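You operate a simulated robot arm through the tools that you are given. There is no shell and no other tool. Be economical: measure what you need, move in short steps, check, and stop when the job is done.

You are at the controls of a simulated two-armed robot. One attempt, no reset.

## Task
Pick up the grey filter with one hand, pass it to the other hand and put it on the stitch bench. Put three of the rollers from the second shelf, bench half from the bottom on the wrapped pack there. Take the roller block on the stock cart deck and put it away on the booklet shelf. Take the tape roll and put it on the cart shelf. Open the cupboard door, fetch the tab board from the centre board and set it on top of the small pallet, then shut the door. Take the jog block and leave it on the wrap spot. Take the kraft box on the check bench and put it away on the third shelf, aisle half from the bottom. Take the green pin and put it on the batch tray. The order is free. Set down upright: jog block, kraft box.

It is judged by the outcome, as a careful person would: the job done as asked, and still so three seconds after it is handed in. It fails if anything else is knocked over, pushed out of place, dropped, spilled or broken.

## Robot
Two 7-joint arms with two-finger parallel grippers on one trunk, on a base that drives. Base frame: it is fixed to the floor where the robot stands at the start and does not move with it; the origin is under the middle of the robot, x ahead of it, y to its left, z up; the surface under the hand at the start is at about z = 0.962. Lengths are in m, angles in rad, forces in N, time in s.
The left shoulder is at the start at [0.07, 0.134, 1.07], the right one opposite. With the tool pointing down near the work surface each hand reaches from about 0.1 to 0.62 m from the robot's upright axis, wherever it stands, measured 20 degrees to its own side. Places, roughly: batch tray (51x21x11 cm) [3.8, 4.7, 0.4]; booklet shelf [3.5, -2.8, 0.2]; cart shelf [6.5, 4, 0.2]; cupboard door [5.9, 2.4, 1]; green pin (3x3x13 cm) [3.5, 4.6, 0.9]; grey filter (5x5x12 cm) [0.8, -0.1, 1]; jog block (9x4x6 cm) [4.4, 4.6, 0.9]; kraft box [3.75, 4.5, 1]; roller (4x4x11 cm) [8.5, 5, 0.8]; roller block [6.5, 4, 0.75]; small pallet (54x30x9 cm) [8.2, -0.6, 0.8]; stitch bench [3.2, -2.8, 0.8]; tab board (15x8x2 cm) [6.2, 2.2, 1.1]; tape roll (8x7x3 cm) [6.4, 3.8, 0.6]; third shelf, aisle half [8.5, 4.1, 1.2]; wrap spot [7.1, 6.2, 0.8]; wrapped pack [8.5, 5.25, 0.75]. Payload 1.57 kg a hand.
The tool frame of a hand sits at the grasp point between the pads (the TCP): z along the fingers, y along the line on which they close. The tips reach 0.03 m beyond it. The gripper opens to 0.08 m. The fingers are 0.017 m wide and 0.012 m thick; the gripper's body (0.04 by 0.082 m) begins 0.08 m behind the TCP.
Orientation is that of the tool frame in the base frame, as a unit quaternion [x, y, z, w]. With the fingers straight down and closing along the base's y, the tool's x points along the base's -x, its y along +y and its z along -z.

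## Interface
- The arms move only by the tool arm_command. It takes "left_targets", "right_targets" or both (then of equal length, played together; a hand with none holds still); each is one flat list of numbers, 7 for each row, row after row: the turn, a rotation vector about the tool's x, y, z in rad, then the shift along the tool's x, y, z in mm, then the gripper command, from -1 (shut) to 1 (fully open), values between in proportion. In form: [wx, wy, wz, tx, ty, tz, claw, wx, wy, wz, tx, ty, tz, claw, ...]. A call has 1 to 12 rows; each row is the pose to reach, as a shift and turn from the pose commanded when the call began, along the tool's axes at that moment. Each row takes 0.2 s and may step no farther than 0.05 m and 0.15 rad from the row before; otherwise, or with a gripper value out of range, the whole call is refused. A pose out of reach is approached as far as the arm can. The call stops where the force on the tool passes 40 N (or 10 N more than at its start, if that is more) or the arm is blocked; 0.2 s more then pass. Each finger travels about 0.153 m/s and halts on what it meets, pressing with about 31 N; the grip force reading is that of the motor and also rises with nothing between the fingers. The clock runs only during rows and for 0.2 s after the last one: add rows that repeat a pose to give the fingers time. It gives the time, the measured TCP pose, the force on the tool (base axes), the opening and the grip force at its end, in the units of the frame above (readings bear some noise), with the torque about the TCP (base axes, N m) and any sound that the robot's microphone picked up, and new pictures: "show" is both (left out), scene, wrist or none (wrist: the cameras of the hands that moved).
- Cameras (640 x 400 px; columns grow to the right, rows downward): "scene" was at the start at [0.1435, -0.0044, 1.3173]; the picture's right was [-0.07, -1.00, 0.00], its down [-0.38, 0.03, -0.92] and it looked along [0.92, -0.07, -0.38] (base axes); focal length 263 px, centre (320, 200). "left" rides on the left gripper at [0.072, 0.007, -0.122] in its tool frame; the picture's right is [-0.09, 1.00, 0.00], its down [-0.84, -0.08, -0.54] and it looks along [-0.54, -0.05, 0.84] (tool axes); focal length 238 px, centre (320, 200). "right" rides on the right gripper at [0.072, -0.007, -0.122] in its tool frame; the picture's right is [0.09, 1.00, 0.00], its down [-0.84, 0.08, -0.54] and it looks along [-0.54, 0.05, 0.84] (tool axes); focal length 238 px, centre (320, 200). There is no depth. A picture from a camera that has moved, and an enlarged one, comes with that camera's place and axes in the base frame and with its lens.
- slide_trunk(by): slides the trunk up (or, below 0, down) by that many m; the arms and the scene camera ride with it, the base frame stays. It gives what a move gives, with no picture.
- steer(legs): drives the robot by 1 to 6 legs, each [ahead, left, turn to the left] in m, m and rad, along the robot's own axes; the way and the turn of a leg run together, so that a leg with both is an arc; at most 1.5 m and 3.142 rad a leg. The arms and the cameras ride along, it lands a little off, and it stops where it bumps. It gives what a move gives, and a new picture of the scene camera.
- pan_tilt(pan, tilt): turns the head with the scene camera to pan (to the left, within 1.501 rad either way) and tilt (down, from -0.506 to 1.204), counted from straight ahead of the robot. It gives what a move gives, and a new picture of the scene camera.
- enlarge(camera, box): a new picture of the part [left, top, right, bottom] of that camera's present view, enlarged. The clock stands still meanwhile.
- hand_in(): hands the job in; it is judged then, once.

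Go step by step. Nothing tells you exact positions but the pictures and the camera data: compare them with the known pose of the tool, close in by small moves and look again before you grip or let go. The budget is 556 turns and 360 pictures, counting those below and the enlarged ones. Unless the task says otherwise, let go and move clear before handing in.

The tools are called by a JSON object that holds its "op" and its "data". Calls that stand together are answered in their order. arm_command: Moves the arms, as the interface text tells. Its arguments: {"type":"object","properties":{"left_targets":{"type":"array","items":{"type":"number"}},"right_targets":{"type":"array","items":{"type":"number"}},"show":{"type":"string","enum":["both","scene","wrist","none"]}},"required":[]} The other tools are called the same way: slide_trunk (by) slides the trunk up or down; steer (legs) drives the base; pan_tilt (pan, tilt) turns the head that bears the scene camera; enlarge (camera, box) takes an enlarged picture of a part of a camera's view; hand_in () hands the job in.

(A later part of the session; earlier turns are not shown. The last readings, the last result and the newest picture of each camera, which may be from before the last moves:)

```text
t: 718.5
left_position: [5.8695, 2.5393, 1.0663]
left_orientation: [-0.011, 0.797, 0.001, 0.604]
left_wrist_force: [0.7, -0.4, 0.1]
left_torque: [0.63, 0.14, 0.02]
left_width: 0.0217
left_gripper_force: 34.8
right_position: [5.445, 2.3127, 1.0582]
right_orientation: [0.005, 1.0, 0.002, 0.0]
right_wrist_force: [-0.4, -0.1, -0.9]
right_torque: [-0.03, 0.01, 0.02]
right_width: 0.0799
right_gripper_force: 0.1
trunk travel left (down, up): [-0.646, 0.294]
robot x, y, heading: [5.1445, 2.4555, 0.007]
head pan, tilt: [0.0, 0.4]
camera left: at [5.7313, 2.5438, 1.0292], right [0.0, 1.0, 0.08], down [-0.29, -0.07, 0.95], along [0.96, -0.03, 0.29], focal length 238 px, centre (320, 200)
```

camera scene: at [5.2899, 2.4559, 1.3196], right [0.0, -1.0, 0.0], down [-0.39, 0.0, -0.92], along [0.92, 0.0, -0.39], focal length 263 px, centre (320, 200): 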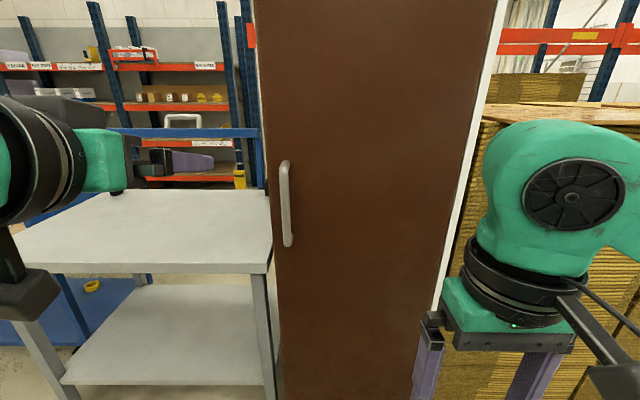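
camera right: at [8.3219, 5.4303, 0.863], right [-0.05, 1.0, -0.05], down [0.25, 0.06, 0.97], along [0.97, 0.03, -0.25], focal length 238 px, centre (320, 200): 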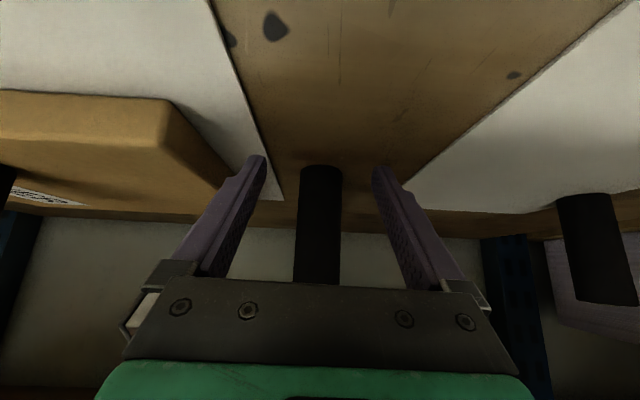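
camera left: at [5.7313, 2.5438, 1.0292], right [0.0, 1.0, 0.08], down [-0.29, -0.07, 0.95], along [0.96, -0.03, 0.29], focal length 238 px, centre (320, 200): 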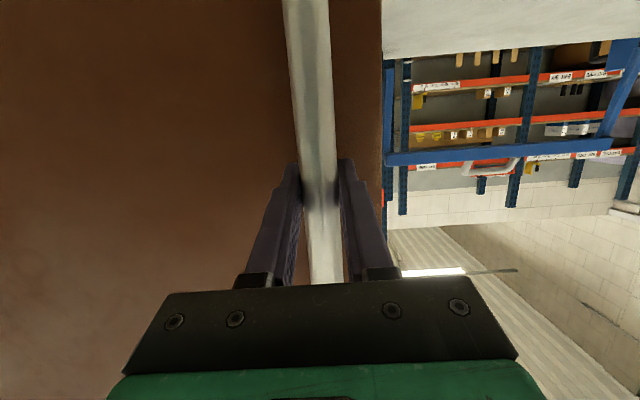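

Handle gripped. Pull along the door's arc.

{"op": "arm_command", "data": {"left_targets": [-0.042, 0, -0.012, 6.1, -2.5, -21.7, -1, -0.084, 0, -0.0235, 12.2, -5.4, -43.4, -1, -0.126, 0, -0.035, 18.2, -10, -65, -1, -0.168, 0, -0.047, 24.2, -15, -86.2, -1], "show": "scene"}}

```text
t: 719.5
left_position: [5.7785, 2.52, 1.0662]
left_orientation: [-0.082, 0.794, 0.054, 0.6]
left_wrist_force: [-2.2, 1.1, -2.1]
left_torque: [0.41, 0.38, 0.07]
left_width: 0.0217
left_gripper_force: 35.3
right_position: [5.4425, 2.3105, 1.0582]
right_orientation: [0.005, 1.0, 0.001, 0.001]
right_wrist_force: [-0.3, -0.5, 0.0]
right_torque: [-0.01, -0.01, 0.03]
right_width: 0.0799
right_gripper_force: 0.1
trunk travel left (down, up): [-0.646, 0.294]
robot x, y, heading: [5.1469, 2.4531, 0.004]
head pan, tilt: [0.0, 0.4]
camera scene: at [5.2888, 2.4556, 1.3197], right [0.0, -1.0, 0.0], down [-0.39, 0.0, -0.92], along [0.92, 0.0, -0.39], focal length 263 px, centre (320, 200)
```

scene: 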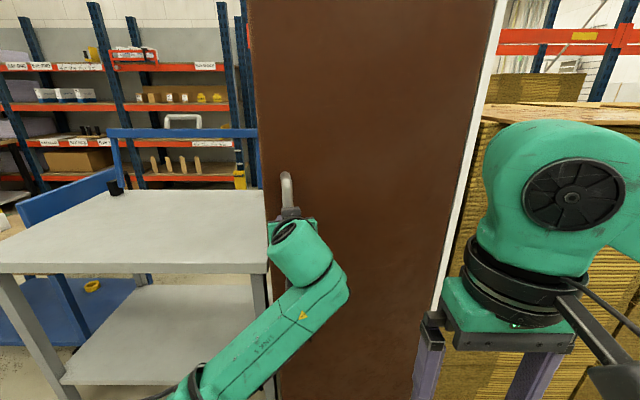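

Door opens easily. Continue to ~30° without further yaw.

{"op": "arm_command", "data": {"left_targets": [0, 0, 0, 12.2, -5.4, -43.4, -1, 0, 0, 0, 24.2, -15, -86.2, -1, 0, 0, 0, 35.9, -28, -128, -1, 0, 0, 0, 47.3, -45, -168.5, -1], "show": "scene"}}

```text
t: 720.5
left_position: [5.6366, 2.4445, 1.0652]
left_orientation: [-0.076, 0.793, 0.051, 0.603]
left_wrist_force: [13.8, -19.6, 1.9]
left_torque: [0.26, 0.69, -0.2]
left_width: 0.0217
left_gripper_force: 34.4
right_position: [5.4466, 2.2996, 1.0569]
right_orientation: [0.008, 1.0, -0.005, -0.006]
right_wrist_force: [15.0, -36.7, 5.1]
right_torque: [0.92, 0.34, -0.25]
right_width: 0.0481
right_gripper_force: 0.1
trunk travel left (down, up): [-0.646, 0.294]
robot x, y, heading: [5.1459, 2.4552, 0.008]
head pan, tilt: [0.0, 0.4]
stopped in row 4 (right hand): the force on the tool passed its limit at 55 N (the readings are from after the stop); the commanded pose is now the measured one
camera scene: at [5.2942, 2.4477, 1.3188], right [0.0, -1.0, -0.01], down [-0.39, 0.01, -0.92], along [0.92, 0.0, -0.39], focal length 263 px, centre (320, 200)
```

scene: 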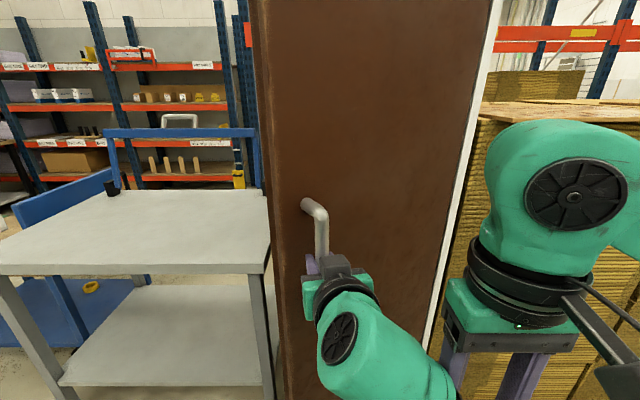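

The left wrist touched the right hand. Move the right hand out of the way (right and up).

{"op": "arm_command", "data": {"right_targets": [0, 0, 0, 10, -40, 0, 1, 0, 0, 0, 20, -80, 0, 1, 0, 0, 0, 20, -120, -20, 1, 0, 0, 0, 20, -150, -60, 1, 0, 0, 0, 20, -150, -105, 1, 0, 0, 0, 20, -150, -150, 1], "show": "scene"}}

```text
t: 721.9
left_position: [5.6389, 2.4463, 1.0649]
left_orientation: [-0.077, 0.793, 0.052, 0.602]
left_wrist_force: [20.9, -23.6, 5.0]
left_torque: [0.27, 0.1, -0.16]
left_width: 0.0218
left_gripper_force: 34.5
right_position: [5.4914, 2.1987, 1.1623]
right_orientation: [0.003, 1.0, 0.0, -0.006]
right_wrist_force: [0.6, -0.4, -0.4]
right_torque: [-0.01, 0.03, -0.01]
right_width: 0.0799
right_gripper_force: 0.1
right hand out of reach, approached as far as the arm can: row 3, 4, 5, 6
trunk travel left (down, up): [-0.646, 0.294]
robot x, y, heading: [5.1475, 2.4509, 0.004]
head pan, tilt: [0.0, 0.4]
camera scene: at [5.2964, 2.4478, 1.3189], right [0.0, -1.0, -0.01], down [-0.39, 0.0, -0.92], along [0.92, 0.0, -0.39], focal length 263 px, centre (320, 200)
```

scene: 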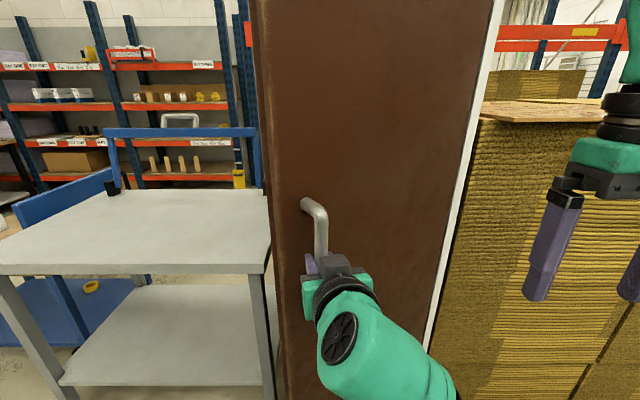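

{"op": "arm_command", "data": {"left_targets": [0, 0, 0, 4, -13, -15, -1, 0, 0, 0, 8.6, -25, -30.6, -1, 0, 0, 0, 13, -40, -47, -1, 0, 0, 0, 17.7, -55.4, -63.3, -1, 0, 0, 0, 25.6, -88.9, -91.4, -1], "show": "scene"}}

```text
t: 722.8
left_position: [5.6175, 2.4291, 1.0666]
left_orientation: [-0.081, 0.761, 0.121, 0.633]
left_wrist_force: [10.4, -13.8, -7.8]
left_torque: [-0.8, 0.67, -0.27]
left_width: 0.0233
left_gripper_force: 35.4
right_position: [5.4894, 2.1975, 1.1597]
right_orientation: [0.003, 1.0, -0.001, -0.007]
right_wrist_force: [-0.3, 0.3, -0.9]
right_torque: [0.03, 0.02, -0.01]
right_width: 0.0802
right_gripper_force: 0.0
trunk travel left (down, up): [-0.646, 0.294]
robot x, y, heading: [5.1453, 2.4534, 0.007]
head pan, tilt: [0.0, 0.4]
stopped in row 4 (left hand): the arm was blocked; the commanded pose is now the measured one
camera scene: at [5.2956, 2.4484, 1.319], right [0.0, -1.0, -0.01], down [-0.39, 0.0, -0.92], along [0.92, 0.0, -0.39], focal length 263 px, centre (320, 200)
```

scene: 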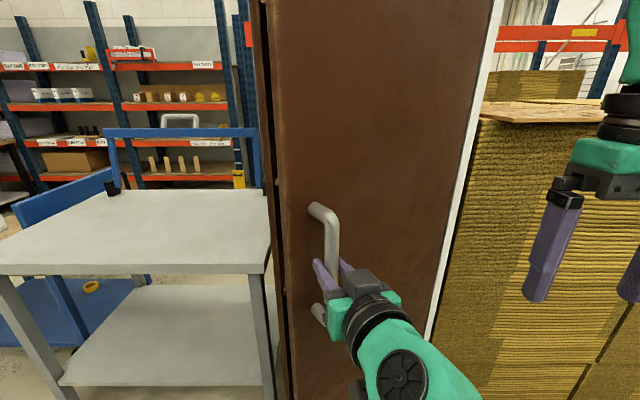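

Release the handle and withdraw the left hand; I'll push the door further from its inner edge.

{"op": "arm_command", "data": {"left_targets": [0, 0, 0, 0, 0, 0, 0.5, 0, 0, 0, 0, 0, 0, 0.8, 0, 0, 0, 0, 0, -25, 0.8, 0, 0, 0, 0, 0, -55, 0.8, 0, 0, 0, 0, 0, -85, 0.8], "show": "none"}}

{"op": "steer", "data": {"legs": [[-0.1, 0, 0]]}}

```text
t: 723.9
left_position: [5.5578, 2.444, 1.1047]
left_orientation: [-0.096, 0.704, 0.181, 0.68]
left_wrist_force: [0.4, -0.1, 0.2]
left_torque: [-0.02, -0.04, 0.01]
left_width: 0.0719
left_gripper_force: 0.0
right_position: [5.4844, 2.2069, 1.1653]
right_orientation: [0.002, 1.0, -0.004, -0.002]
right_wrist_force: [0.0, -0.7, 0.3]
right_torque: [-0.01, 0.01, -0.03]
right_width: 0.0798
right_gripper_force: 0.1
trunk travel left (down, up): [-0.646, 0.294]
robot x, y, heading: [5.1463, 2.4536, 0.002]
head pan, tilt: [0.0, 0.4]
stopped in row 5 (left hand): the arm was blocked; the commanded pose is now the measured one
```

```text
t: 725.1
left_position: [5.462, 2.4416, 1.1039]
left_orientation: [-0.095, 0.705, 0.18, 0.68]
left_wrist_force: [0.1, -0.6, -0.2]
left_torque: [0.01, 0.0, 0.0]
left_width: 0.0721
left_gripper_force: 0.1
right_position: [5.3883, 2.2029, 1.1651]
right_orientation: [0.004, 1.0, -0.005, -0.004]
right_wrist_force: [0.3, -0.1, 0.3]
right_torque: [0.0, -0.04, -0.01]
right_width: 0.0799
right_gripper_force: 0.0
trunk travel left (down, up): [-0.646, 0.294]
robot x, y, heading: [5.0486, 2.4508, 0.001]
head pan, tilt: [0.0, 0.4]
camera scene: at [5.1923, 2.4548, 1.3196], right [0.0, -1.0, 0.0], down [-0.39, 0.0, -0.92], along [0.92, 0.0, -0.39], focal length 263 px, centre (320, 200)
```

scene: 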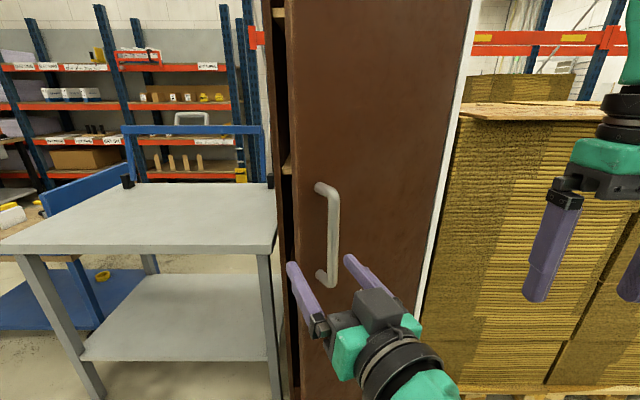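

Door stays ~28° open. Straighten the left hand, close its fingers, and line it up with the gap.

{"op": "arm_command", "data": {"left_targets": [0.13, -0.01, -0.04, 8, 35, 20, -1, 0.26, -0.02, -0.08, 16, 70, 50, -1, 0.39, -0.03, -0.119, 24, 105, 86, -1, 0.39, -0.03, -0.119, 24, 105, 86, -1]}}

```text
refused: row 3 steps farther than a row can; nothing moved
```

{"op": "arm_command", "data": {"left_targets": [0.1, -0.01, -0.03, 6, 25, 20, -1, 0.2, -0.02, -0.06, 12, 50, 42, -1, 0.3, -0.03, -0.09, 18, 78, 64, -1, 0.39, -0.03, -0.119, 24, 105, 86, -1, 0.39, -0.03, -0.119, 24, 105, 86, -1]}}

```text
t: 726.4
left_position: [5.501, 2.5688, 1.0703]
left_orientation: [0.082, 0.705, 0.085, 0.699]
left_wrist_force: [0.1, 0.3, 0.4]
left_torque: [0.0, 0.01, -0.03]
left_width: 0.0001
left_gripper_force: 21.3
left hand out of reach, approached as far as the arm can: row 4, 5
right_position: [5.3865, 2.2056, 1.165]
right_orientation: [0.004, 1.0, -0.004, -0.005]
right_wrist_force: [0.3, -0.1, 0.3]
right_torque: [-0.02, 0.01, 0.03]
right_width: 0.0798
right_gripper_force: 0.1
trunk travel left (down, up): [-0.646, 0.294]
robot x, y, heading: [5.0483, 2.4557, -0.002]
head pan, tilt: [0.0, 0.4]
stopped in row 5 (left hand): the arm was blocked; the commanded pose is now the measured one
camera scene: at [5.193, 2.4562, 1.3195], right [0.0, -1.0, 0.0], down [-0.39, 0.0, -0.92], along [0.92, 0.0, -0.39], focal length 263 px, centre (320, 200)
camera left: at [5.3781, 2.5938, 1.0021], right [0.0, 0.95, 0.32], down [-0.53, -0.27, 0.8], along [0.84, -0.17, 0.51], focal length 238 px, centre (320, 200)
```

scene: 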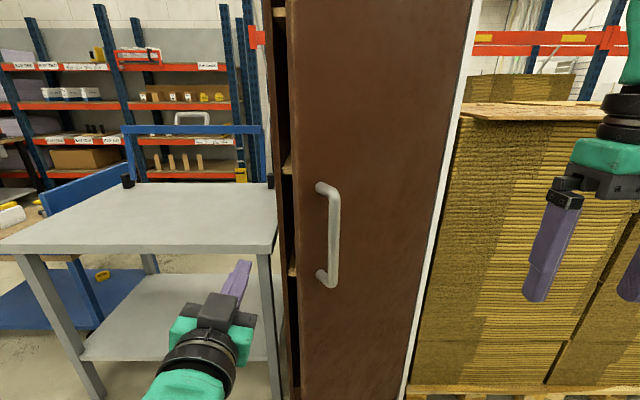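
left: 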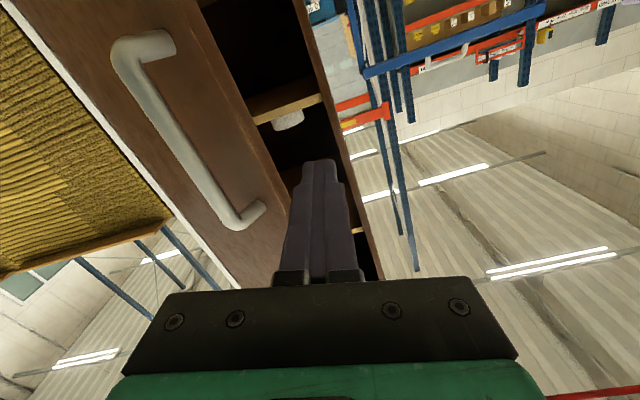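

{"op": "arm_command", "data": {"left_targets": [0, 0, 0, 0, 0, 40, -1, 0, 0, 0, 0, 0, 85, -1, 0, 0, 0, 0, 0, 130, -1, 0, 0, 0, 0, 0, 175, -1, 0, 0, 0, 0, 0, 200, -1]}}

```text
t: 727.6
left_position: [5.7006, 2.5694, 1.0705]
left_orientation: [0.081, 0.705, 0.082, 0.7]
left_wrist_force: [0.4, 0.2, -0.5]
left_torque: [-0.01, 0.02, -0.02]
left_width: 0.0001
left_gripper_force: 21.8
right_position: [5.3872, 2.2041, 1.1645]
right_orientation: [0.003, 1.0, -0.004, -0.004]
right_wrist_force: [-0.2, 0.3, -0.2]
right_torque: [-0.02, -0.05, 0.0]
right_width: 0.08
right_gripper_force: 0.1
trunk travel left (down, up): [-0.646, 0.294]
robot x, y, heading: [5.0514, 2.4526, -0.003]
head pan, tilt: [0.0, 0.4]
camera scene: at [5.1925, 2.4553, 1.3196], right [0.0, -1.0, 0.0], down [-0.39, 0.0, -0.92], along [0.92, 0.0, -0.39], focal length 263 px, centre (320, 200)
camera left: at [5.578, 2.5933, 1.0008], right [0.0, 0.95, 0.32], down [-0.54, -0.27, 0.8], along [0.84, -0.17, 0.51], focal length 238 px, centre (320, 200)
```

scene: 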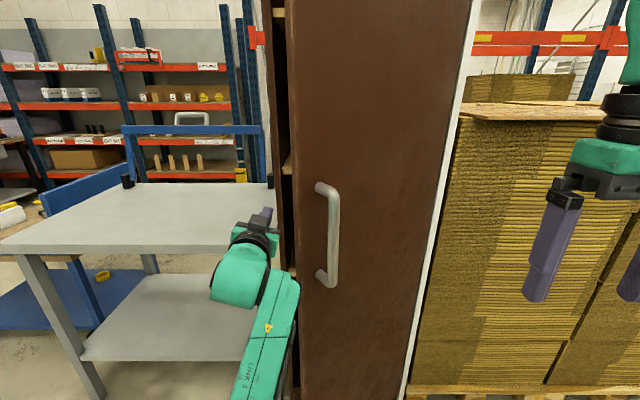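
left: 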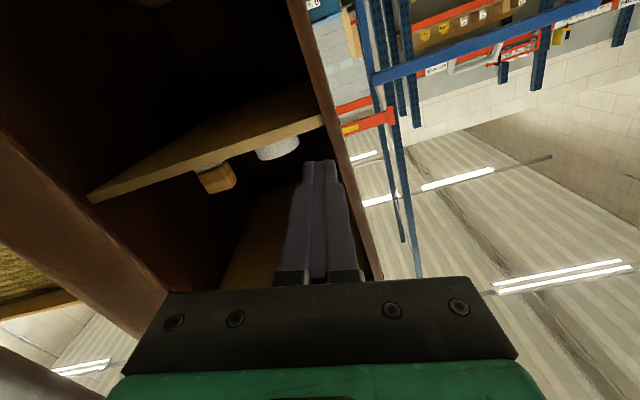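

The hand is inside the gap. Sweep it toward the right/back to swing the door open.

{"op": "arm_command", "data": {"left_targets": [0, 0, 0, -10, -43, 0, -1, 0, 0, 0, -19, -80, -15, -1, 0, 0, 0, -27, -112, -38, -1, 0, 0, 0, -34, -143, -65, -1, 0, 0, 0, -41, -172, -95, -1, 0, 0, 0, -47, -197, -128, -1], "show": "scene"}}

```text
t: 728.5
left_position: [5.6756, 2.507, 1.0794]
left_orientation: [0.086, 0.682, 0.164, 0.708]
left_wrist_force: [-10.2, 10.5, 1.1]
left_torque: [-0.06, -0.01, -0.7]
left_width: 0.0
left_gripper_force: 20.8
right_position: [5.3851, 2.2057, 1.1652]
right_orientation: [0.002, 1.0, -0.003, -0.003]
right_wrist_force: [-0.3, -0.3, 0.1]
right_torque: [0.07, 0.02, 0.01]
right_width: 0.0801
right_gripper_force: 0.1
trunk travel left (down, up): [-0.646, 0.294]
robot x, y, heading: [5.0494, 2.4492, 0.003]
head pan, tilt: [0.0, 0.4]
stopped in row 4 (left hand): the arm was blocked; the commanded pose is now the measured one
camera scene: at [5.1888, 2.4556, 1.32], right [0.0, -1.0, 0.0], down [-0.39, 0.0, -0.92], along [0.92, 0.0, -0.39], focal length 263 px, centre (320, 200)
```

scene: 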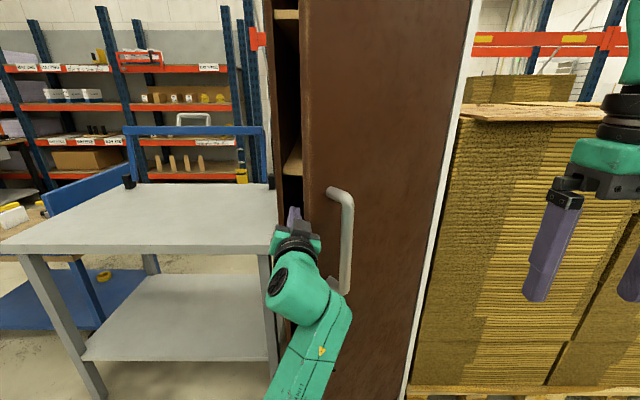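

The forearm is blocked by the door. Withdraw the left hand and reposition to the north, using the right hand from the side instead.

{"op": "arm_command", "data": {"left_targets": [0, 0, 0, 5, 25, -30, -1, 0, 0, 0, 5, 30, -70, -1, 0, 0, 0, 5, 30, -110, -1, 0, 0, 0, 5, 30, -150, -1, 0, 0, 0, 5, 30, -185, -1], "show": "none"}}

{"op": "steer", "data": {"legs": [[-0.05, 0.4, 0]]}}

```text
t: 729.2
left_position: [5.5796, 2.5377, 1.1804]
left_orientation: [0.07, 0.597, 0.191, 0.776]
left_wrist_force: [-0.6, 0.5, -0.2]
left_torque: [0.02, 0.02, 0.03]
left_width: 0.0
left_gripper_force: 21.3
right_position: [5.3856, 2.2037, 1.1642]
right_orientation: [0.003, 1.0, -0.003, -0.004]
right_wrist_force: [-0.3, -0.8, 0.0]
right_torque: [0.01, 0.01, 0.0]
right_width: 0.08
right_gripper_force: 0.0
trunk travel left (down, up): [-0.646, 0.294]
robot x, y, heading: [5.0507, 2.4517, 0.003]
head pan, tilt: [0.0, 0.4]
stopped in row 3 (left hand): the arm was blocked; the commanded pose is now the measured one
```

```text
t: 731.6
left_position: [5.5292, 2.9266, 1.1789]
left_orientation: [0.071, 0.599, 0.189, 0.775]
left_wrist_force: [0.5, 0.1, -0.5]
left_torque: [0.0, 0.01, 0.03]
left_width: 0.0
left_gripper_force: 21.6
right_position: [5.3368, 2.594, 1.165]
right_orientation: [0.003, 1.0, -0.004, -0.004]
right_wrist_force: [1.0, 0.4, -0.2]
right_torque: [-0.02, 0.03, 0.0]
right_width: 0.0799
right_gripper_force: 0.0
trunk travel left (down, up): [-0.646, 0.294]
robot x, y, heading: [4.9992, 2.8407, 0.004]
head pan, tilt: [0.0, 0.4]
camera scene: at [5.1417, 2.8441, 1.3197], right [0.0, -1.0, 0.0], down [-0.39, 0.0, -0.92], along [0.92, 0.0, -0.39], focal length 263 px, centre (320, 200)
```

scene: 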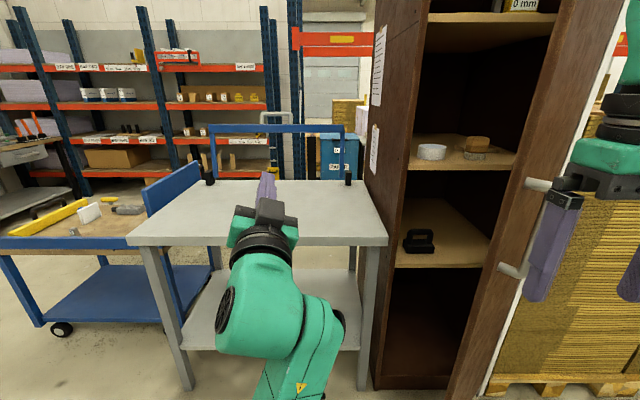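

{"op": "enlarge", "data": {"camera": "scene", "box": [360, 60, 600, 280]}}

```text
1.82 times, centred on (480, 170) of scene
camera zoom: at [5.1417, 2.8441, 1.3197], right [0.0, -1.0, 0.0], down [-0.39, 0.0, -0.92], along [0.92, 0.0, -0.39], focal length 478 px, centre (29, 254)
```

zoom: 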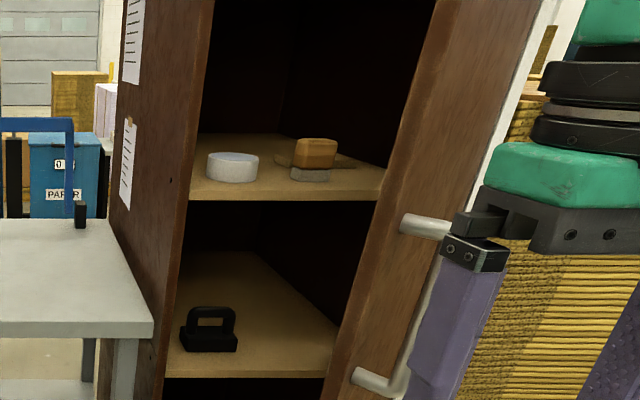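

Interior is visible: centre board at z≈1.1. Move in and hook the right hand inside the door edge.

{"op": "steer", "data": {"legs": [[0.15, 0, 0]]}}

{"op": "arm_command", "data": {"right_targets": [0, 0, 0, -45, 0, 0, -1, 0, 0, 0, -90, -10, 0, -1, 0, 0, 0, -130, -35, 0, -1, 0, 0, 0, -165, -65, 0, -1, 0, 0, 0, -193, -94, 0, -1]}}

```text
t: 733.0
left_position: [5.6778, 2.925, 1.1814]
left_orientation: [0.072, 0.597, 0.189, 0.776]
left_wrist_force: [0.1, 1.0, 0.1]
left_torque: [0.0, 0.01, 0.0]
left_width: 0.0
left_gripper_force: 21.4
right_position: [5.4847, 2.5934, 1.1657]
right_orientation: [0.005, 1.0, -0.004, -0.003]
right_wrist_force: [-0.7, 0.0, -0.3]
right_torque: [-0.03, 0.02, 0.01]
right_width: 0.08
right_gripper_force: 0.0
trunk travel left (down, up): [-0.646, 0.294]
robot x, y, heading: [5.1459, 2.8446, 0.0]
head pan, tilt: [0.0, 0.4]
camera scene: at [5.2906, 2.8442, 1.3198], right [0.0, -1.0, 0.0], down [-0.39, 0.0, -0.92], along [0.92, 0.0, -0.39], focal length 263 px, centre (320, 200)
```

scene: 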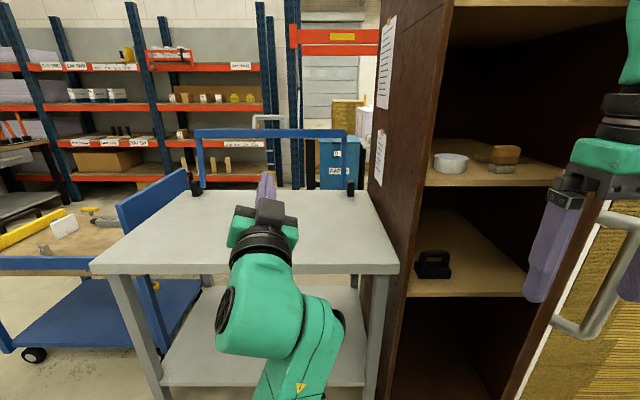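

```text
t: 734.2
left_position: [5.668, 2.9391, 1.1847]
left_orientation: [0.067, 0.595, 0.185, 0.779]
left_wrist_force: [-0.3, -0.6, -1.0]
left_torque: [-0.03, 0.01, 0.0]
left_width: 0.0
left_gripper_force: 21.2
right_position: [5.608, 2.5701, 1.1342]
right_orientation: [0.003, 1.0, -0.01, 0.003]
right_wrist_force: [0.1, 0.1, 0.0]
right_torque: [-0.01, 0.01, 0.0]
right_width: 0.0
right_gripper_force: 21.4
right hand out of reach, approached as far as the arm can: row 3, 4, 5
trunk travel left (down, up): [-0.646, 0.294]
robot x, y, heading: [5.1468, 2.8376, 0.0]
head pan, tilt: [0.0, 0.4]
camera scene: at [5.2787, 2.8599, 1.3213], right [0.0, -1.0, 0.01], down [-0.38, -0.01, -0.93], along [0.93, 0.0, -0.38], focal length 263 px, centre (320, 200)
camera right: at [5.534, 2.5686, 1.2557], right [-0.09, 1.0, -0.02], down [0.83, 0.08, 0.55], along [0.55, 0.03, -0.84], focal length 238 px, centre (320, 200)
```

scene: 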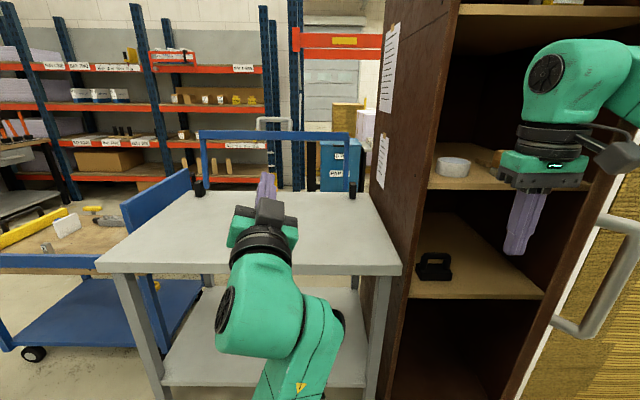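
right: 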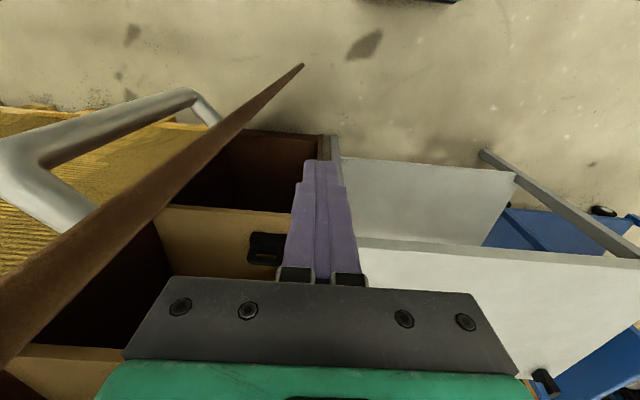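

The right hand is inside the door edge. Swing the door by moving the base back-right.

{"op": "steer", "data": {"legs": [[-0.1, -0.16, 0]]}}

```text
t: 735.1
left_position: [5.6558, 2.9243, 1.1825]
left_orientation: [0.066, 0.596, 0.188, 0.778]
left_wrist_force: [-0.2, -0.3, 0.7]
left_torque: [-0.01, 0.03, -0.05]
left_width: 0.0
left_gripper_force: 21.2
right_position: [5.5972, 2.5606, 1.1335]
right_orientation: [-0.007, 1.0, -0.016, 0.003]
right_wrist_force: [0.2, -0.2, -0.9]
right_torque: [0.02, -0.01, -0.02]
right_width: 0.0
right_gripper_force: 21.2
trunk travel left (down, up): [-0.646, 0.294]
robot x, y, heading: [5.1338, 2.8252, 0.002]
head pan, tilt: [0.0, 0.4]
stopped in leg 1: the robot was blocked; the commanded pose is now the measured one
camera scene: at [5.2683, 2.8443, 1.3209], right [0.0, -1.0, 0.01], down [-0.38, -0.01, -0.92], along [0.92, 0.0, -0.38], focal length 263 px, centre (320, 200)
```

scene: 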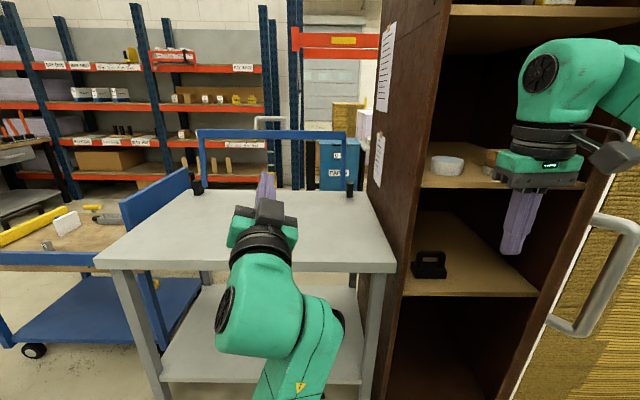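

{"op": "pan_tilt", "data": {"pan": -0.9, "tilt": 0.6}}

```text
t: 736.3
left_position: [5.6557, 2.9248, 1.1836]
left_orientation: [0.065, 0.595, 0.187, 0.779]
left_wrist_force: [0.5, 0.9, 0.0]
left_torque: [-0.03, 0.04, 0.0]
left_width: 0.0
left_gripper_force: 21.0
right_position: [5.5947, 2.5594, 1.1341]
right_orientation: [-0.004, 1.0, -0.015, 0.003]
right_wrist_force: [-0.2, 0.3, 1.0]
right_torque: [0.0, 0.0, 0.03]
right_width: 0.0001
right_gripper_force: 21.7
trunk travel left (down, up): [-0.646, 0.294]
robot x, y, heading: [5.1332, 2.8238, -0.002]
head pan, tilt: [-0.901, 0.6]
camera scene: at [5.2286, 2.7749, 1.3034], right [-0.78, -0.62, 0.0], down [-0.34, 0.43, -0.84], along [0.52, -0.65, -0.55], focal length 263 px, centre (320, 200)
```

scene: 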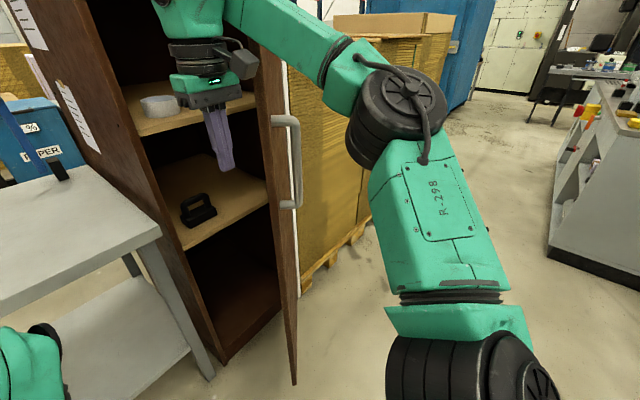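

The right forearm wraps around the door edge, so I must use the left arm (elbow on the north side). Retract the right hand, back off, and reset the left hand to fingers-down.

{"op": "arm_command", "data": {"right_targets": [0, 0, 0, 40, 20, 0, -1, 0, 0, 0, 80, 30, 0, -1, 0, 0, 0, 120, 30, 0, -1, 0, 0, 0, 160, 30, 0, -1, 0, 0, 0, 200, 30, 0, -1, 0, 0, 0, 240, 30, 0, -1], "show": "none"}}

{"op": "steer", "data": {"legs": [[-0.2, 0, 0]]}}

{"op": "arm_command", "data": {"left_targets": [0, 0.14, -0.03, 0, 0, 10, 1, 0, 0.28, -0.06, 0, 0, 20, 1, 0, 0.42, -0.1, 0, 0, 30, 1, 0, 0.56, -0.14, 0, 0, 40, 1, 0, 0.7, -0.18, 0, 0, 50, 1, 0, 0.84, -0.22, 0, 0, 60, 1, 0, 0.98, -0.25, 0, 0, 70, 1, 0, 1.12, -0.25, 0, 0, 80, 1, 0, 1.26, -0.25, 0, 0, 80, 1, 0, 1.4, -0.25, 0, 0, 80, 1, 0, 1.54, -0.25, 0, 0, 80, 1, 0, 1.68, -0.25, 0, 0, 80, 1], "show": "none"}}

```text
t: 737.7
left_position: [5.6653, 2.91, 1.1801]
left_orientation: [0.071, 0.597, 0.192, 0.776]
left_wrist_force: [-1.5, 0.4, -1.3]
left_torque: [-0.02, 0.01, 0.03]
left_width: 0.0
left_gripper_force: 21.3
right_position: [5.3873, 2.6093, 1.1067]
right_orientation: [-0.002, 1.0, -0.007, -0.003]
right_wrist_force: [-0.2, -0.6, -0.8]
right_torque: [-0.01, 0.01, -0.01]
right_width: 0.0
right_gripper_force: 21.5
right hand out of reach, approached as far as the arm can: row 5, 6
trunk travel left (down, up): [-0.646, 0.294]
robot x, y, heading: [5.1348, 2.8251, 0.005]
head pan, tilt: [-0.901, 0.6]
```

```text
t: 739.3
left_position: [5.4624, 2.9067, 1.1789]
left_orientation: [0.073, 0.598, 0.188, 0.776]
left_wrist_force: [-0.5, -1.0, 0.2]
left_torque: [-0.02, 0.03, 0.02]
left_width: 0.0004
left_gripper_force: 21.2
right_position: [5.1824, 2.6095, 1.1072]
right_orientation: [0.0, 1.0, -0.007, -0.003]
right_wrist_force: [-0.2, -0.7, -0.1]
right_torque: [0.03, -0.02, 0.02]
right_width: 0.0
right_gripper_force: 21.0
trunk travel left (down, up): [-0.646, 0.294]
robot x, y, heading: [4.9267, 2.8232, -0.006]
head pan, tilt: [-0.901, 0.6]
camera scene: at [5.0367, 2.7575, 1.3014], right [-0.79, -0.62, 0.0], down [-0.35, 0.44, -0.82], along [0.51, -0.65, -0.57], focal length 263 px, centre (320, 200)
```

scene: 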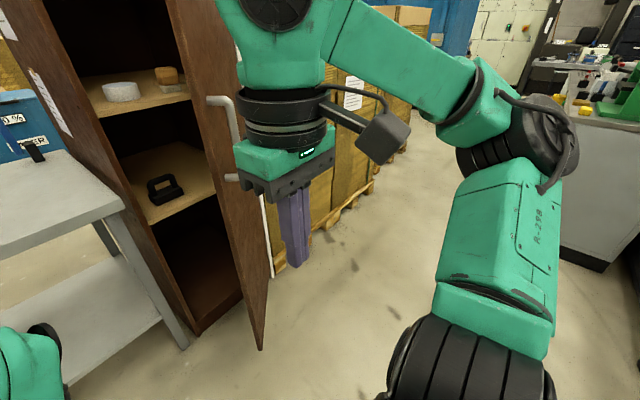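

```text
t: 741.9
left_position: [5.5036, 2.8922, 1.1891]
left_orientation: [-0.114, 0.966, 0.09, 0.213]
left_wrist_force: [-0.1, -0.7, 0.1]
left_torque: [0.02, -0.03, 0.03]
left_width: 0.08
left_gripper_force: 0.1
left hand out of reach, approached as far as the arm can: row 9, 10, 11, 12
right_position: [5.1812, 2.609, 1.1065]
right_orientation: [0.001, 1.0, -0.008, -0.003]
right_wrist_force: [0.5, 0.9, -0.3]
right_torque: [-0.04, -0.01, -0.03]
right_width: 0.0001
right_gripper_force: 21.6
trunk travel left (down, up): [-0.646, 0.294]
robot x, y, heading: [4.9308, 2.8211, -0.007]
head pan, tilt: [-0.901, 0.6]
```

{"op": "arm_command", "data": {"left_targets": [0.045, 0.11, 0.06, 0, 30, -5, 1, 0.09, 0.215, 0.115, 0, 60, -10, 1, 0.135, 0.32, 0.17, 0, 90, -15, 1, 0.18, 0.43, 0.23, 0, 120, -20, 1, 0.18, 0.43, 0.23, 0, 120, -20, 1], "show": "none"}}

{"op": "pan_tilt", "data": {"pan": -0.2, "tilt": 0.5}}

```text
t: 743.1
left_position: [5.423, 2.9925, 1.1988]
left_orientation: [0.002, 1.0, 0.001, 0.004]
left_wrist_force: [0.3, 0.7, -0.6]
left_torque: [0.04, 0.0, 0.02]
left_width: 0.0799
left_gripper_force: 0.2
left hand out of reach, approached as far as the arm can: row 1, 2, 3, 4, 5
right_position: [5.1827, 2.608, 1.1067]
right_orientation: [0.001, 1.0, -0.007, -0.004]
right_wrist_force: [-0.5, 0.0, 0.8]
right_torque: [-0.03, 0.0, 0.01]
right_width: 0.0
right_gripper_force: 21.1
trunk travel left (down, up): [-0.646, 0.294]
robot x, y, heading: [4.9317, 2.8248, -0.003]
head pan, tilt: [-0.901, 0.6]
```

```text
t: 744.2
left_position: [5.4223, 2.9921, 1.1987]
left_orientation: [0.001, 1.0, 0.001, 0.004]
left_wrist_force: [0.1, 0.4, 0.2]
left_torque: [0.04, -0.01, 0.02]
left_width: 0.08
left_gripper_force: 0.0
right_position: [5.1822, 2.6089, 1.1074]
right_orientation: [0.002, 1.0, -0.007, -0.003]
right_wrist_force: [-0.1, 0.2, 0.2]
right_torque: [0.01, 0.01, 0.01]
right_width: 0.0
right_gripper_force: 21.7
trunk travel left (down, up): [-0.646, 0.294]
robot x, y, heading: [4.9314, 2.8275, -0.005]
head pan, tilt: [-0.201, 0.499]
camera scene: at [5.071, 2.8083, 1.3105], right [-0.2, -0.98, 0.0], down [-0.47, 0.1, -0.88], along [0.86, -0.18, -0.48], focal length 263 px, centre (320, 200)
```

scene: 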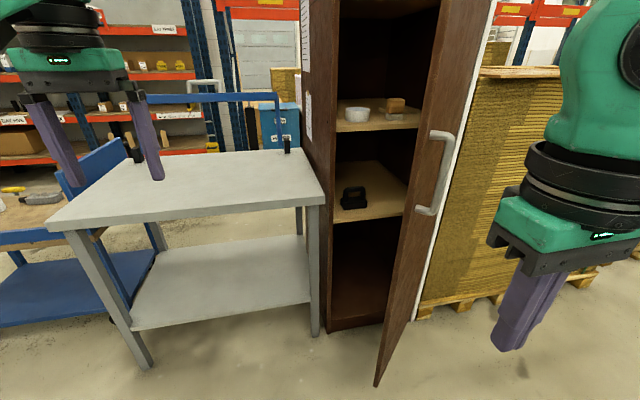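

Now the left arm is in its normal form. Move closer and put the left hand inside the door from the north side.

{"op": "steer", "data": {"legs": [[0.2, -0.2, 0]]}}

{"op": "arm_command", "data": {"left_targets": [0, 0, 0, -20, -40, 0, -1, 0, 0, 0, -45, -80, 0, -1, 0, 0, 0, -70, -120, 0, -1, 0, 0, 0, -90, -160, 0, -1, 0, 0, 0, -100, -200, 0, -1, 0, 0, 0, -100, -240, 0, -1]}}

```text
t: 746.1
left_position: [5.6201, 2.7955, 1.1983]
left_orientation: [0.002, 1.0, 0.0, 0.004]
left_wrist_force: [-0.2, 0.7, -0.3]
left_torque: [-0.04, 0.02, 0.0]
left_width: 0.0799
left_gripper_force: 0.0
right_position: [5.3795, 2.4116, 1.1086]
right_orientation: [0.001, 1.0, -0.007, -0.003]
right_wrist_force: [0.4, 0.8, 0.2]
right_torque: [0.03, -0.01, -0.01]
right_width: 0.0002
right_gripper_force: 21.3
trunk travel left (down, up): [-0.646, 0.294]
robot x, y, heading: [5.1287, 2.6276, -0.005]
head pan, tilt: [-0.201, 0.499]
camera scene: at [5.2685, 2.6108, 1.3106], right [-0.2, -0.98, 0.0], down [-0.47, 0.1, -0.88], along [0.86, -0.18, -0.48], focal length 263 px, centre (320, 200)
```

scene: 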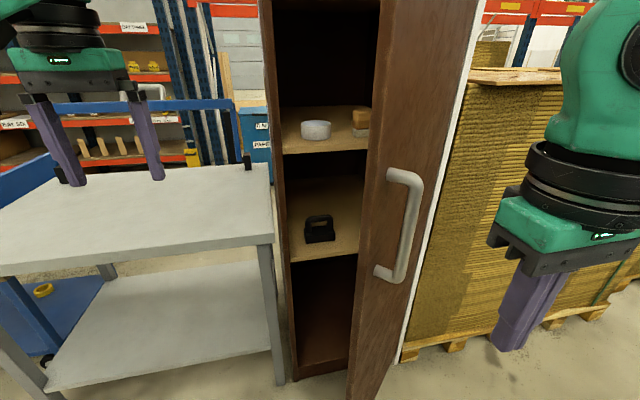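

```text
t: 747.5
left_position: [5.6346, 2.6217, 1.1309]
left_orientation: [0.003, 1.0, 0.002, 0.005]
left_wrist_force: [0.2, 0.0, 0.4]
left_torque: [0.04, -0.01, 0.0]
left_width: 0.0001
left_gripper_force: 21.2
left hand out of reach, approached as far as the arm can: row 1, 2, 3, 4, 5, 6
right_position: [5.3811, 2.4069, 1.1067]
right_orientation: [0.002, 1.0, -0.006, -0.004]
right_wrist_force: [0.0, -0.2, 0.1]
right_torque: [0.04, -0.01, -0.02]
right_width: 0.0
right_gripper_force: 21.9
trunk travel left (down, up): [-0.646, 0.294]
robot x, y, heading: [5.1245, 2.6267, -0.006]
head pan, tilt: [-0.201, 0.499]
camera scene: at [5.2701, 2.6073, 1.3104], right [-0.2, -0.98, 0.0], down [-0.47, 0.1, -0.88], along [0.86, -0.18, -0.48], focal length 263 px, centre (320, 200)
camera left: at [5.5608, 2.6297, 1.252], right [0.1, 1.0, 0.01], down [0.83, -0.09, 0.55], along [0.55, -0.05, -0.84], focal length 238 px, centre (320, 200)
```

scene: 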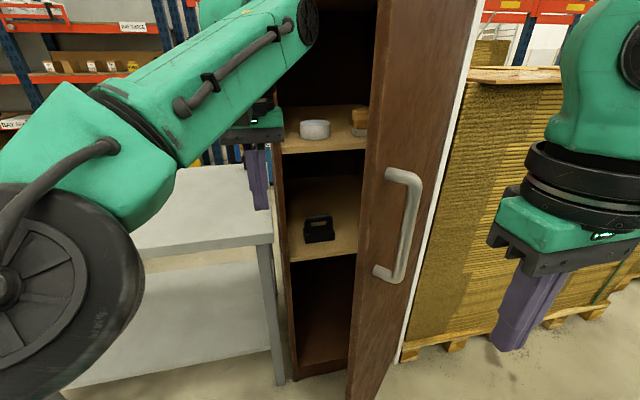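
left: 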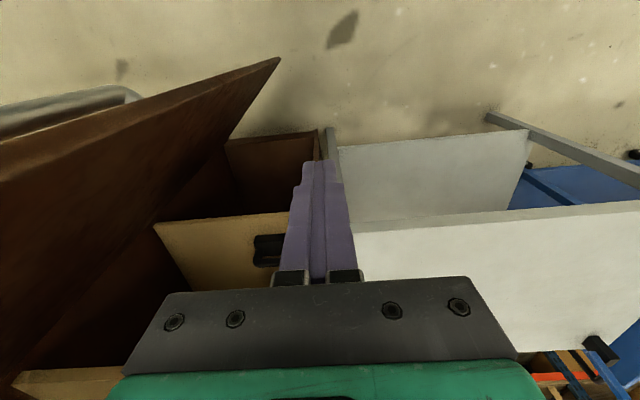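

Good geometry now: forearm comes from the north. Shift the base to place the hand well inside, then swing the door with the base.

{"op": "steer", "data": {"legs": [[0.12, -0.14, 0], [-0.11, -0.145, 0]]}}

```text
t: 750.2
left_position: [5.6405, 2.3378, 1.1311]
left_orientation: [0.006, 1.0, 0.001, 0.004]
left_wrist_force: [0.3, 0.1, 0.6]
left_torque: [-0.01, 0.03, 0.0]
left_width: 0.0
left_gripper_force: 21.7
right_position: [5.387, 2.1241, 1.1069]
right_orientation: [0.005, 1.0, -0.007, -0.004]
right_wrist_force: [-0.4, -1.1, -0.2]
right_torque: [0.0, -0.02, 0.02]
right_width: 0.0
right_gripper_force: 21.8
trunk travel left (down, up): [-0.646, 0.294]
robot x, y, heading: [5.1378, 2.3436, -0.01]
head pan, tilt: [-0.201, 0.499]
camera scene: at [5.2783, 2.3255, 1.3104], right [-0.21, -0.98, 0.0], down [-0.47, 0.1, -0.88], along [0.86, -0.19, -0.48], focal length 263 px, centre (320, 200)
```

scene: 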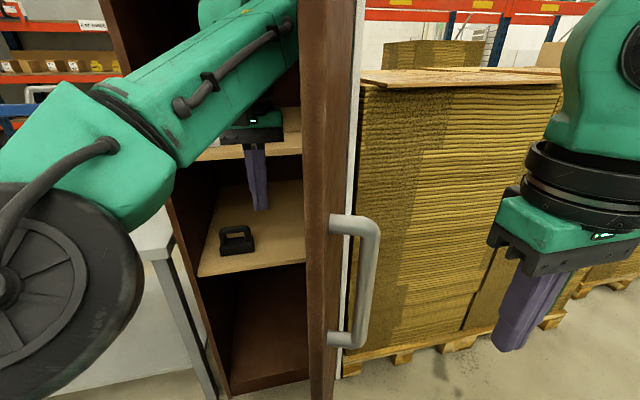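

{"op": "steer", "data": {"legs": [[-0.1, -0.14, 0]]}}

```text
t: 751.6
left_position: [5.54, 2.1964, 1.131]
left_orientation: [0.009, 1.0, 0.001, 0.004]
left_wrist_force: [0.0, -0.6, -0.5]
left_torque: [0.0, -0.01, -0.01]
left_width: 0.0002
left_gripper_force: 21.1
right_position: [5.2835, 1.9838, 1.1065]
right_orientation: [0.006, 1.0, -0.008, -0.004]
right_wrist_force: [-0.6, -1.1, 0.1]
right_torque: [0.0, -0.03, 0.01]
right_width: 0.0
right_gripper_force: 21.4
trunk travel left (down, up): [-0.646, 0.294]
robot x, y, heading: [5.0329, 2.1987, -0.015]
head pan, tilt: [-0.201, 0.499]
camera scene: at [5.1751, 2.1852, 1.3104], right [-0.21, -0.98, 0.0], down [-0.47, 0.1, -0.88], along [0.86, -0.19, -0.48], focal length 263 px, centre (320, 200)
```

scene: 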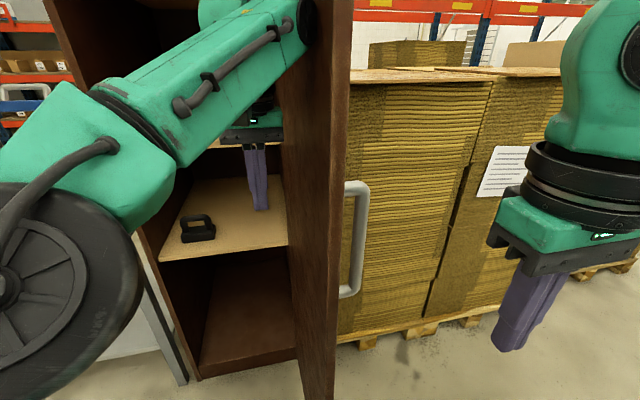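

Door is open ~80°. Move away to the left, and look at the centre board from higher.

{"op": "steer", "data": {"legs": [[0, 0.3, 0.01]]}}

{"op": "slide_trunk", "data": {"by": 0.15}}

{"op": "arm_command", "data": {"left_targets": [0, 0, 0, 30, 40, 0, 1, 0, 0, 0, 60, 80, 0, 1, 0, 0, 0, 90, 120, 0, 1, 0, 0, 0, 120, 160, 0, 1, 0, 0, 0, 150, 180, 0, 1], "show": "scene"}}

```text
t: 753.7
left_position: [5.5403, 2.5012, 1.1317]
left_orientation: [0.001, 1.0, 0.002, 0.005]
left_wrist_force: [-0.5, 0.0, 0.4]
left_torque: [0.02, 0.02, 0.02]
left_width: 0.0001
left_gripper_force: 21.3
right_position: [5.2886, 2.2868, 1.1075]
right_orientation: [-0.001, 1.0, -0.007, -0.004]
right_wrist_force: [-0.2, 1.4, 0.4]
right_torque: [-0.03, 0.02, -0.02]
right_width: 0.0
right_gripper_force: 21.2
trunk travel left (down, up): [-0.646, 0.294]
robot x, y, heading: [5.0381, 2.5042, 0.001]
head pan, tilt: [-0.201, 0.499]
camera scene: at [5.1769, 2.4859, 1.3105], right [-0.2, -0.98, 0.0], down [-0.47, 0.1, -0.88], along [0.86, -0.17, -0.48], focal length 263 px, centre (320, 200)
```

scene: 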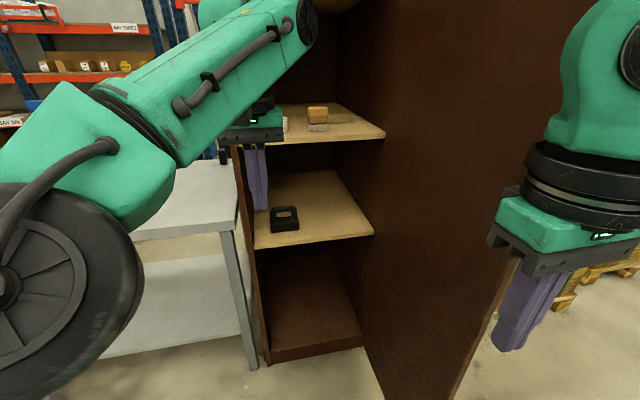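

```text
t: 755.5
left_position: [5.5403, 2.5032, 1.2821]
left_orientation: [0.002, 1.0, 0.001, 0.005]
left_wrist_force: [-0.1, -0.6, -0.8]
left_torque: [0.02, 0.02, -0.01]
left_width: 0.0002
left_gripper_force: 21.6
right_position: [5.2881, 2.2868, 1.2567]
right_orientation: [-0.003, 1.0, -0.007, -0.003]
right_wrist_force: [-0.8, 0.9, 0.6]
right_torque: [0.0, 0.02, 0.0]
right_width: 0.0001
right_gripper_force: 21.4
trunk travel left (down, up): [-0.796, 0.144]
robot x, y, heading: [5.0364, 2.501, 0.003]
head pan, tilt: [-0.201, 0.499]
```

```text
t: 756.6
left_position: [5.389, 2.685, 1.2818]
left_orientation: [0.001, 1.0, 0.001, 0.005]
left_wrist_force: [0.5, 0.1, 0.3]
left_torque: [0.02, -0.04, 0.0]
left_width: 0.0798
left_gripper_force: 0.1
right_position: [5.2876, 2.2894, 1.2563]
right_orientation: [-0.002, 1.0, -0.008, -0.003]
right_wrist_force: [-0.1, 0.1, 0.1]
right_torque: [-0.01, 0.0, -0.01]
right_width: 0.0001
right_gripper_force: 21.1
trunk travel left (down, up): [-0.796, 0.144]
robot x, y, heading: [5.0354, 2.5045, 0.004]
head pan, tilt: [-0.201, 0.499]
camera scene: at [5.1744, 2.4886, 1.4608], right [-0.2, -0.98, 0.0], down [-0.47, 0.09, -0.88], along [0.86, -0.18, -0.48], focal length 263 px, centre (320, 200)
```

scene: 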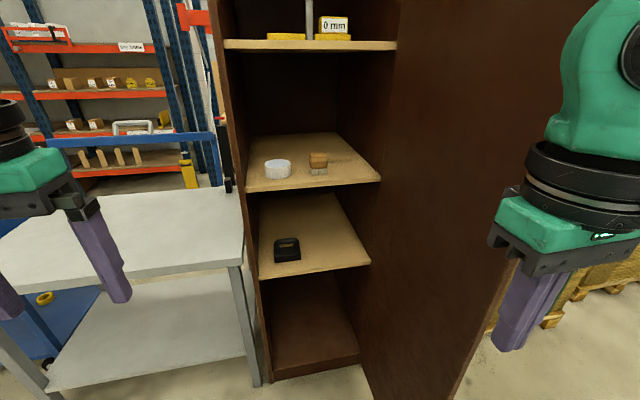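

{"op": "enlarge", "data": {"camera": "scene", "box": [220, 100, 400, 220]}}

```text
3.33 times, centred on (310, 160) of scene
camera zoom: at [5.1744, 2.4886, 1.4608], right [-0.2, -0.98, 0.0], down [-0.47, 0.09, -0.88], along [0.86, -0.18, -0.48], focal length 876 px, centre (353, 333)
```

zoom: 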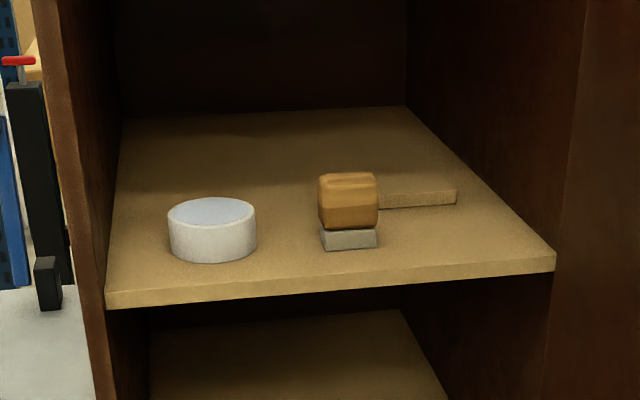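

The tab board is the thin tan plank at ≈[6.19,2.20] on the centre board (z≈1.08). First push the door open past 90° with the right hand to gain room.

{"op": "arm_command", "data": {"right_targets": [0, 0, 0, -45, 0, 0, -1, 0, 0, 0, -90, 0, 0, -1, 0, 0, 0, -135, -5, 0, -1, 0, 0, 0, -180, -10, 0, -1, 0, 0, 0, -225, -15, 0, -1, 0, 0, 0, -270, -20, 0, -1, 0, 0, 0, -300, -25, 0, -1], "show": "none"}}

{"op": "steer", "data": {"legs": [[0, -0.25, 0]]}}

```text
t: 758.2
left_position: [5.3926, 2.6824, 1.2797]
left_orientation: [0.001, 1.0, 0.001, 0.004]
left_wrist_force: [-0.1, -0.2, 0.0]
left_torque: [0.03, 0.0, -0.01]
left_width: 0.0801
left_gripper_force: 0.0
right_position: [5.56, 2.2732, 1.2485]
right_orientation: [-0.002, 1.0, -0.008, -0.003]
right_wrist_force: [-0.1, -0.4, 0.3]
right_torque: [0.01, -0.04, -0.01]
right_width: 0.0001
right_gripper_force: 21.0
right hand out of reach, approached as far as the arm can: row 6, 7
trunk travel left (down, up): [-0.796, 0.144]
robot x, y, heading: [5.0337, 2.5019, -0.0]
head pan, tilt: [-0.201, 0.499]
```

```text
t: 760.0
left_position: [5.3883, 2.4634, 1.2804]
left_orientation: [-0.001, 1.0, 0.0, 0.006]
left_wrist_force: [0.2, 0.5, -0.4]
left_torque: [-0.04, -0.02, 0.02]
left_width: 0.0799
left_gripper_force: 0.0
right_position: [5.5592, 2.0633, 1.2481]
right_orientation: [-0.015, 1.0, -0.015, -0.004]
right_wrist_force: [-0.3, 0.2, -0.2]
right_torque: [0.02, 0.03, 0.02]
right_width: 0.0
right_gripper_force: 21.4
trunk travel left (down, up): [-0.796, 0.144]
robot x, y, heading: [5.0369, 2.279, 0.001]
head pan, tilt: [-0.201, 0.499]
stopped in leg 1: the robot was blocked; the commanded pose is now the measured one
camera scene: at [5.1739, 2.2671, 1.461], right [-0.19, -0.98, 0.0], down [-0.47, 0.09, -0.88], along [0.86, -0.17, -0.48], focal length 263 px, centre (320, 200)
```

scene: 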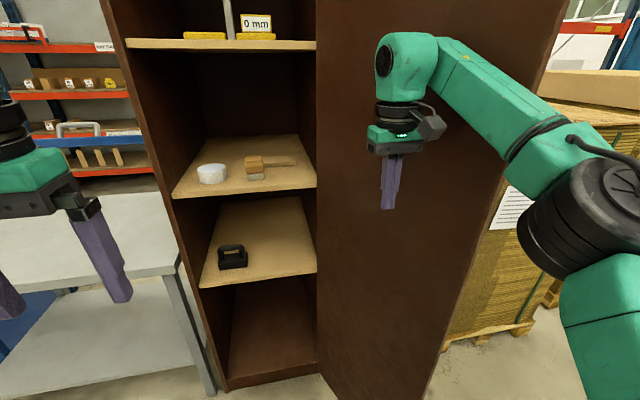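

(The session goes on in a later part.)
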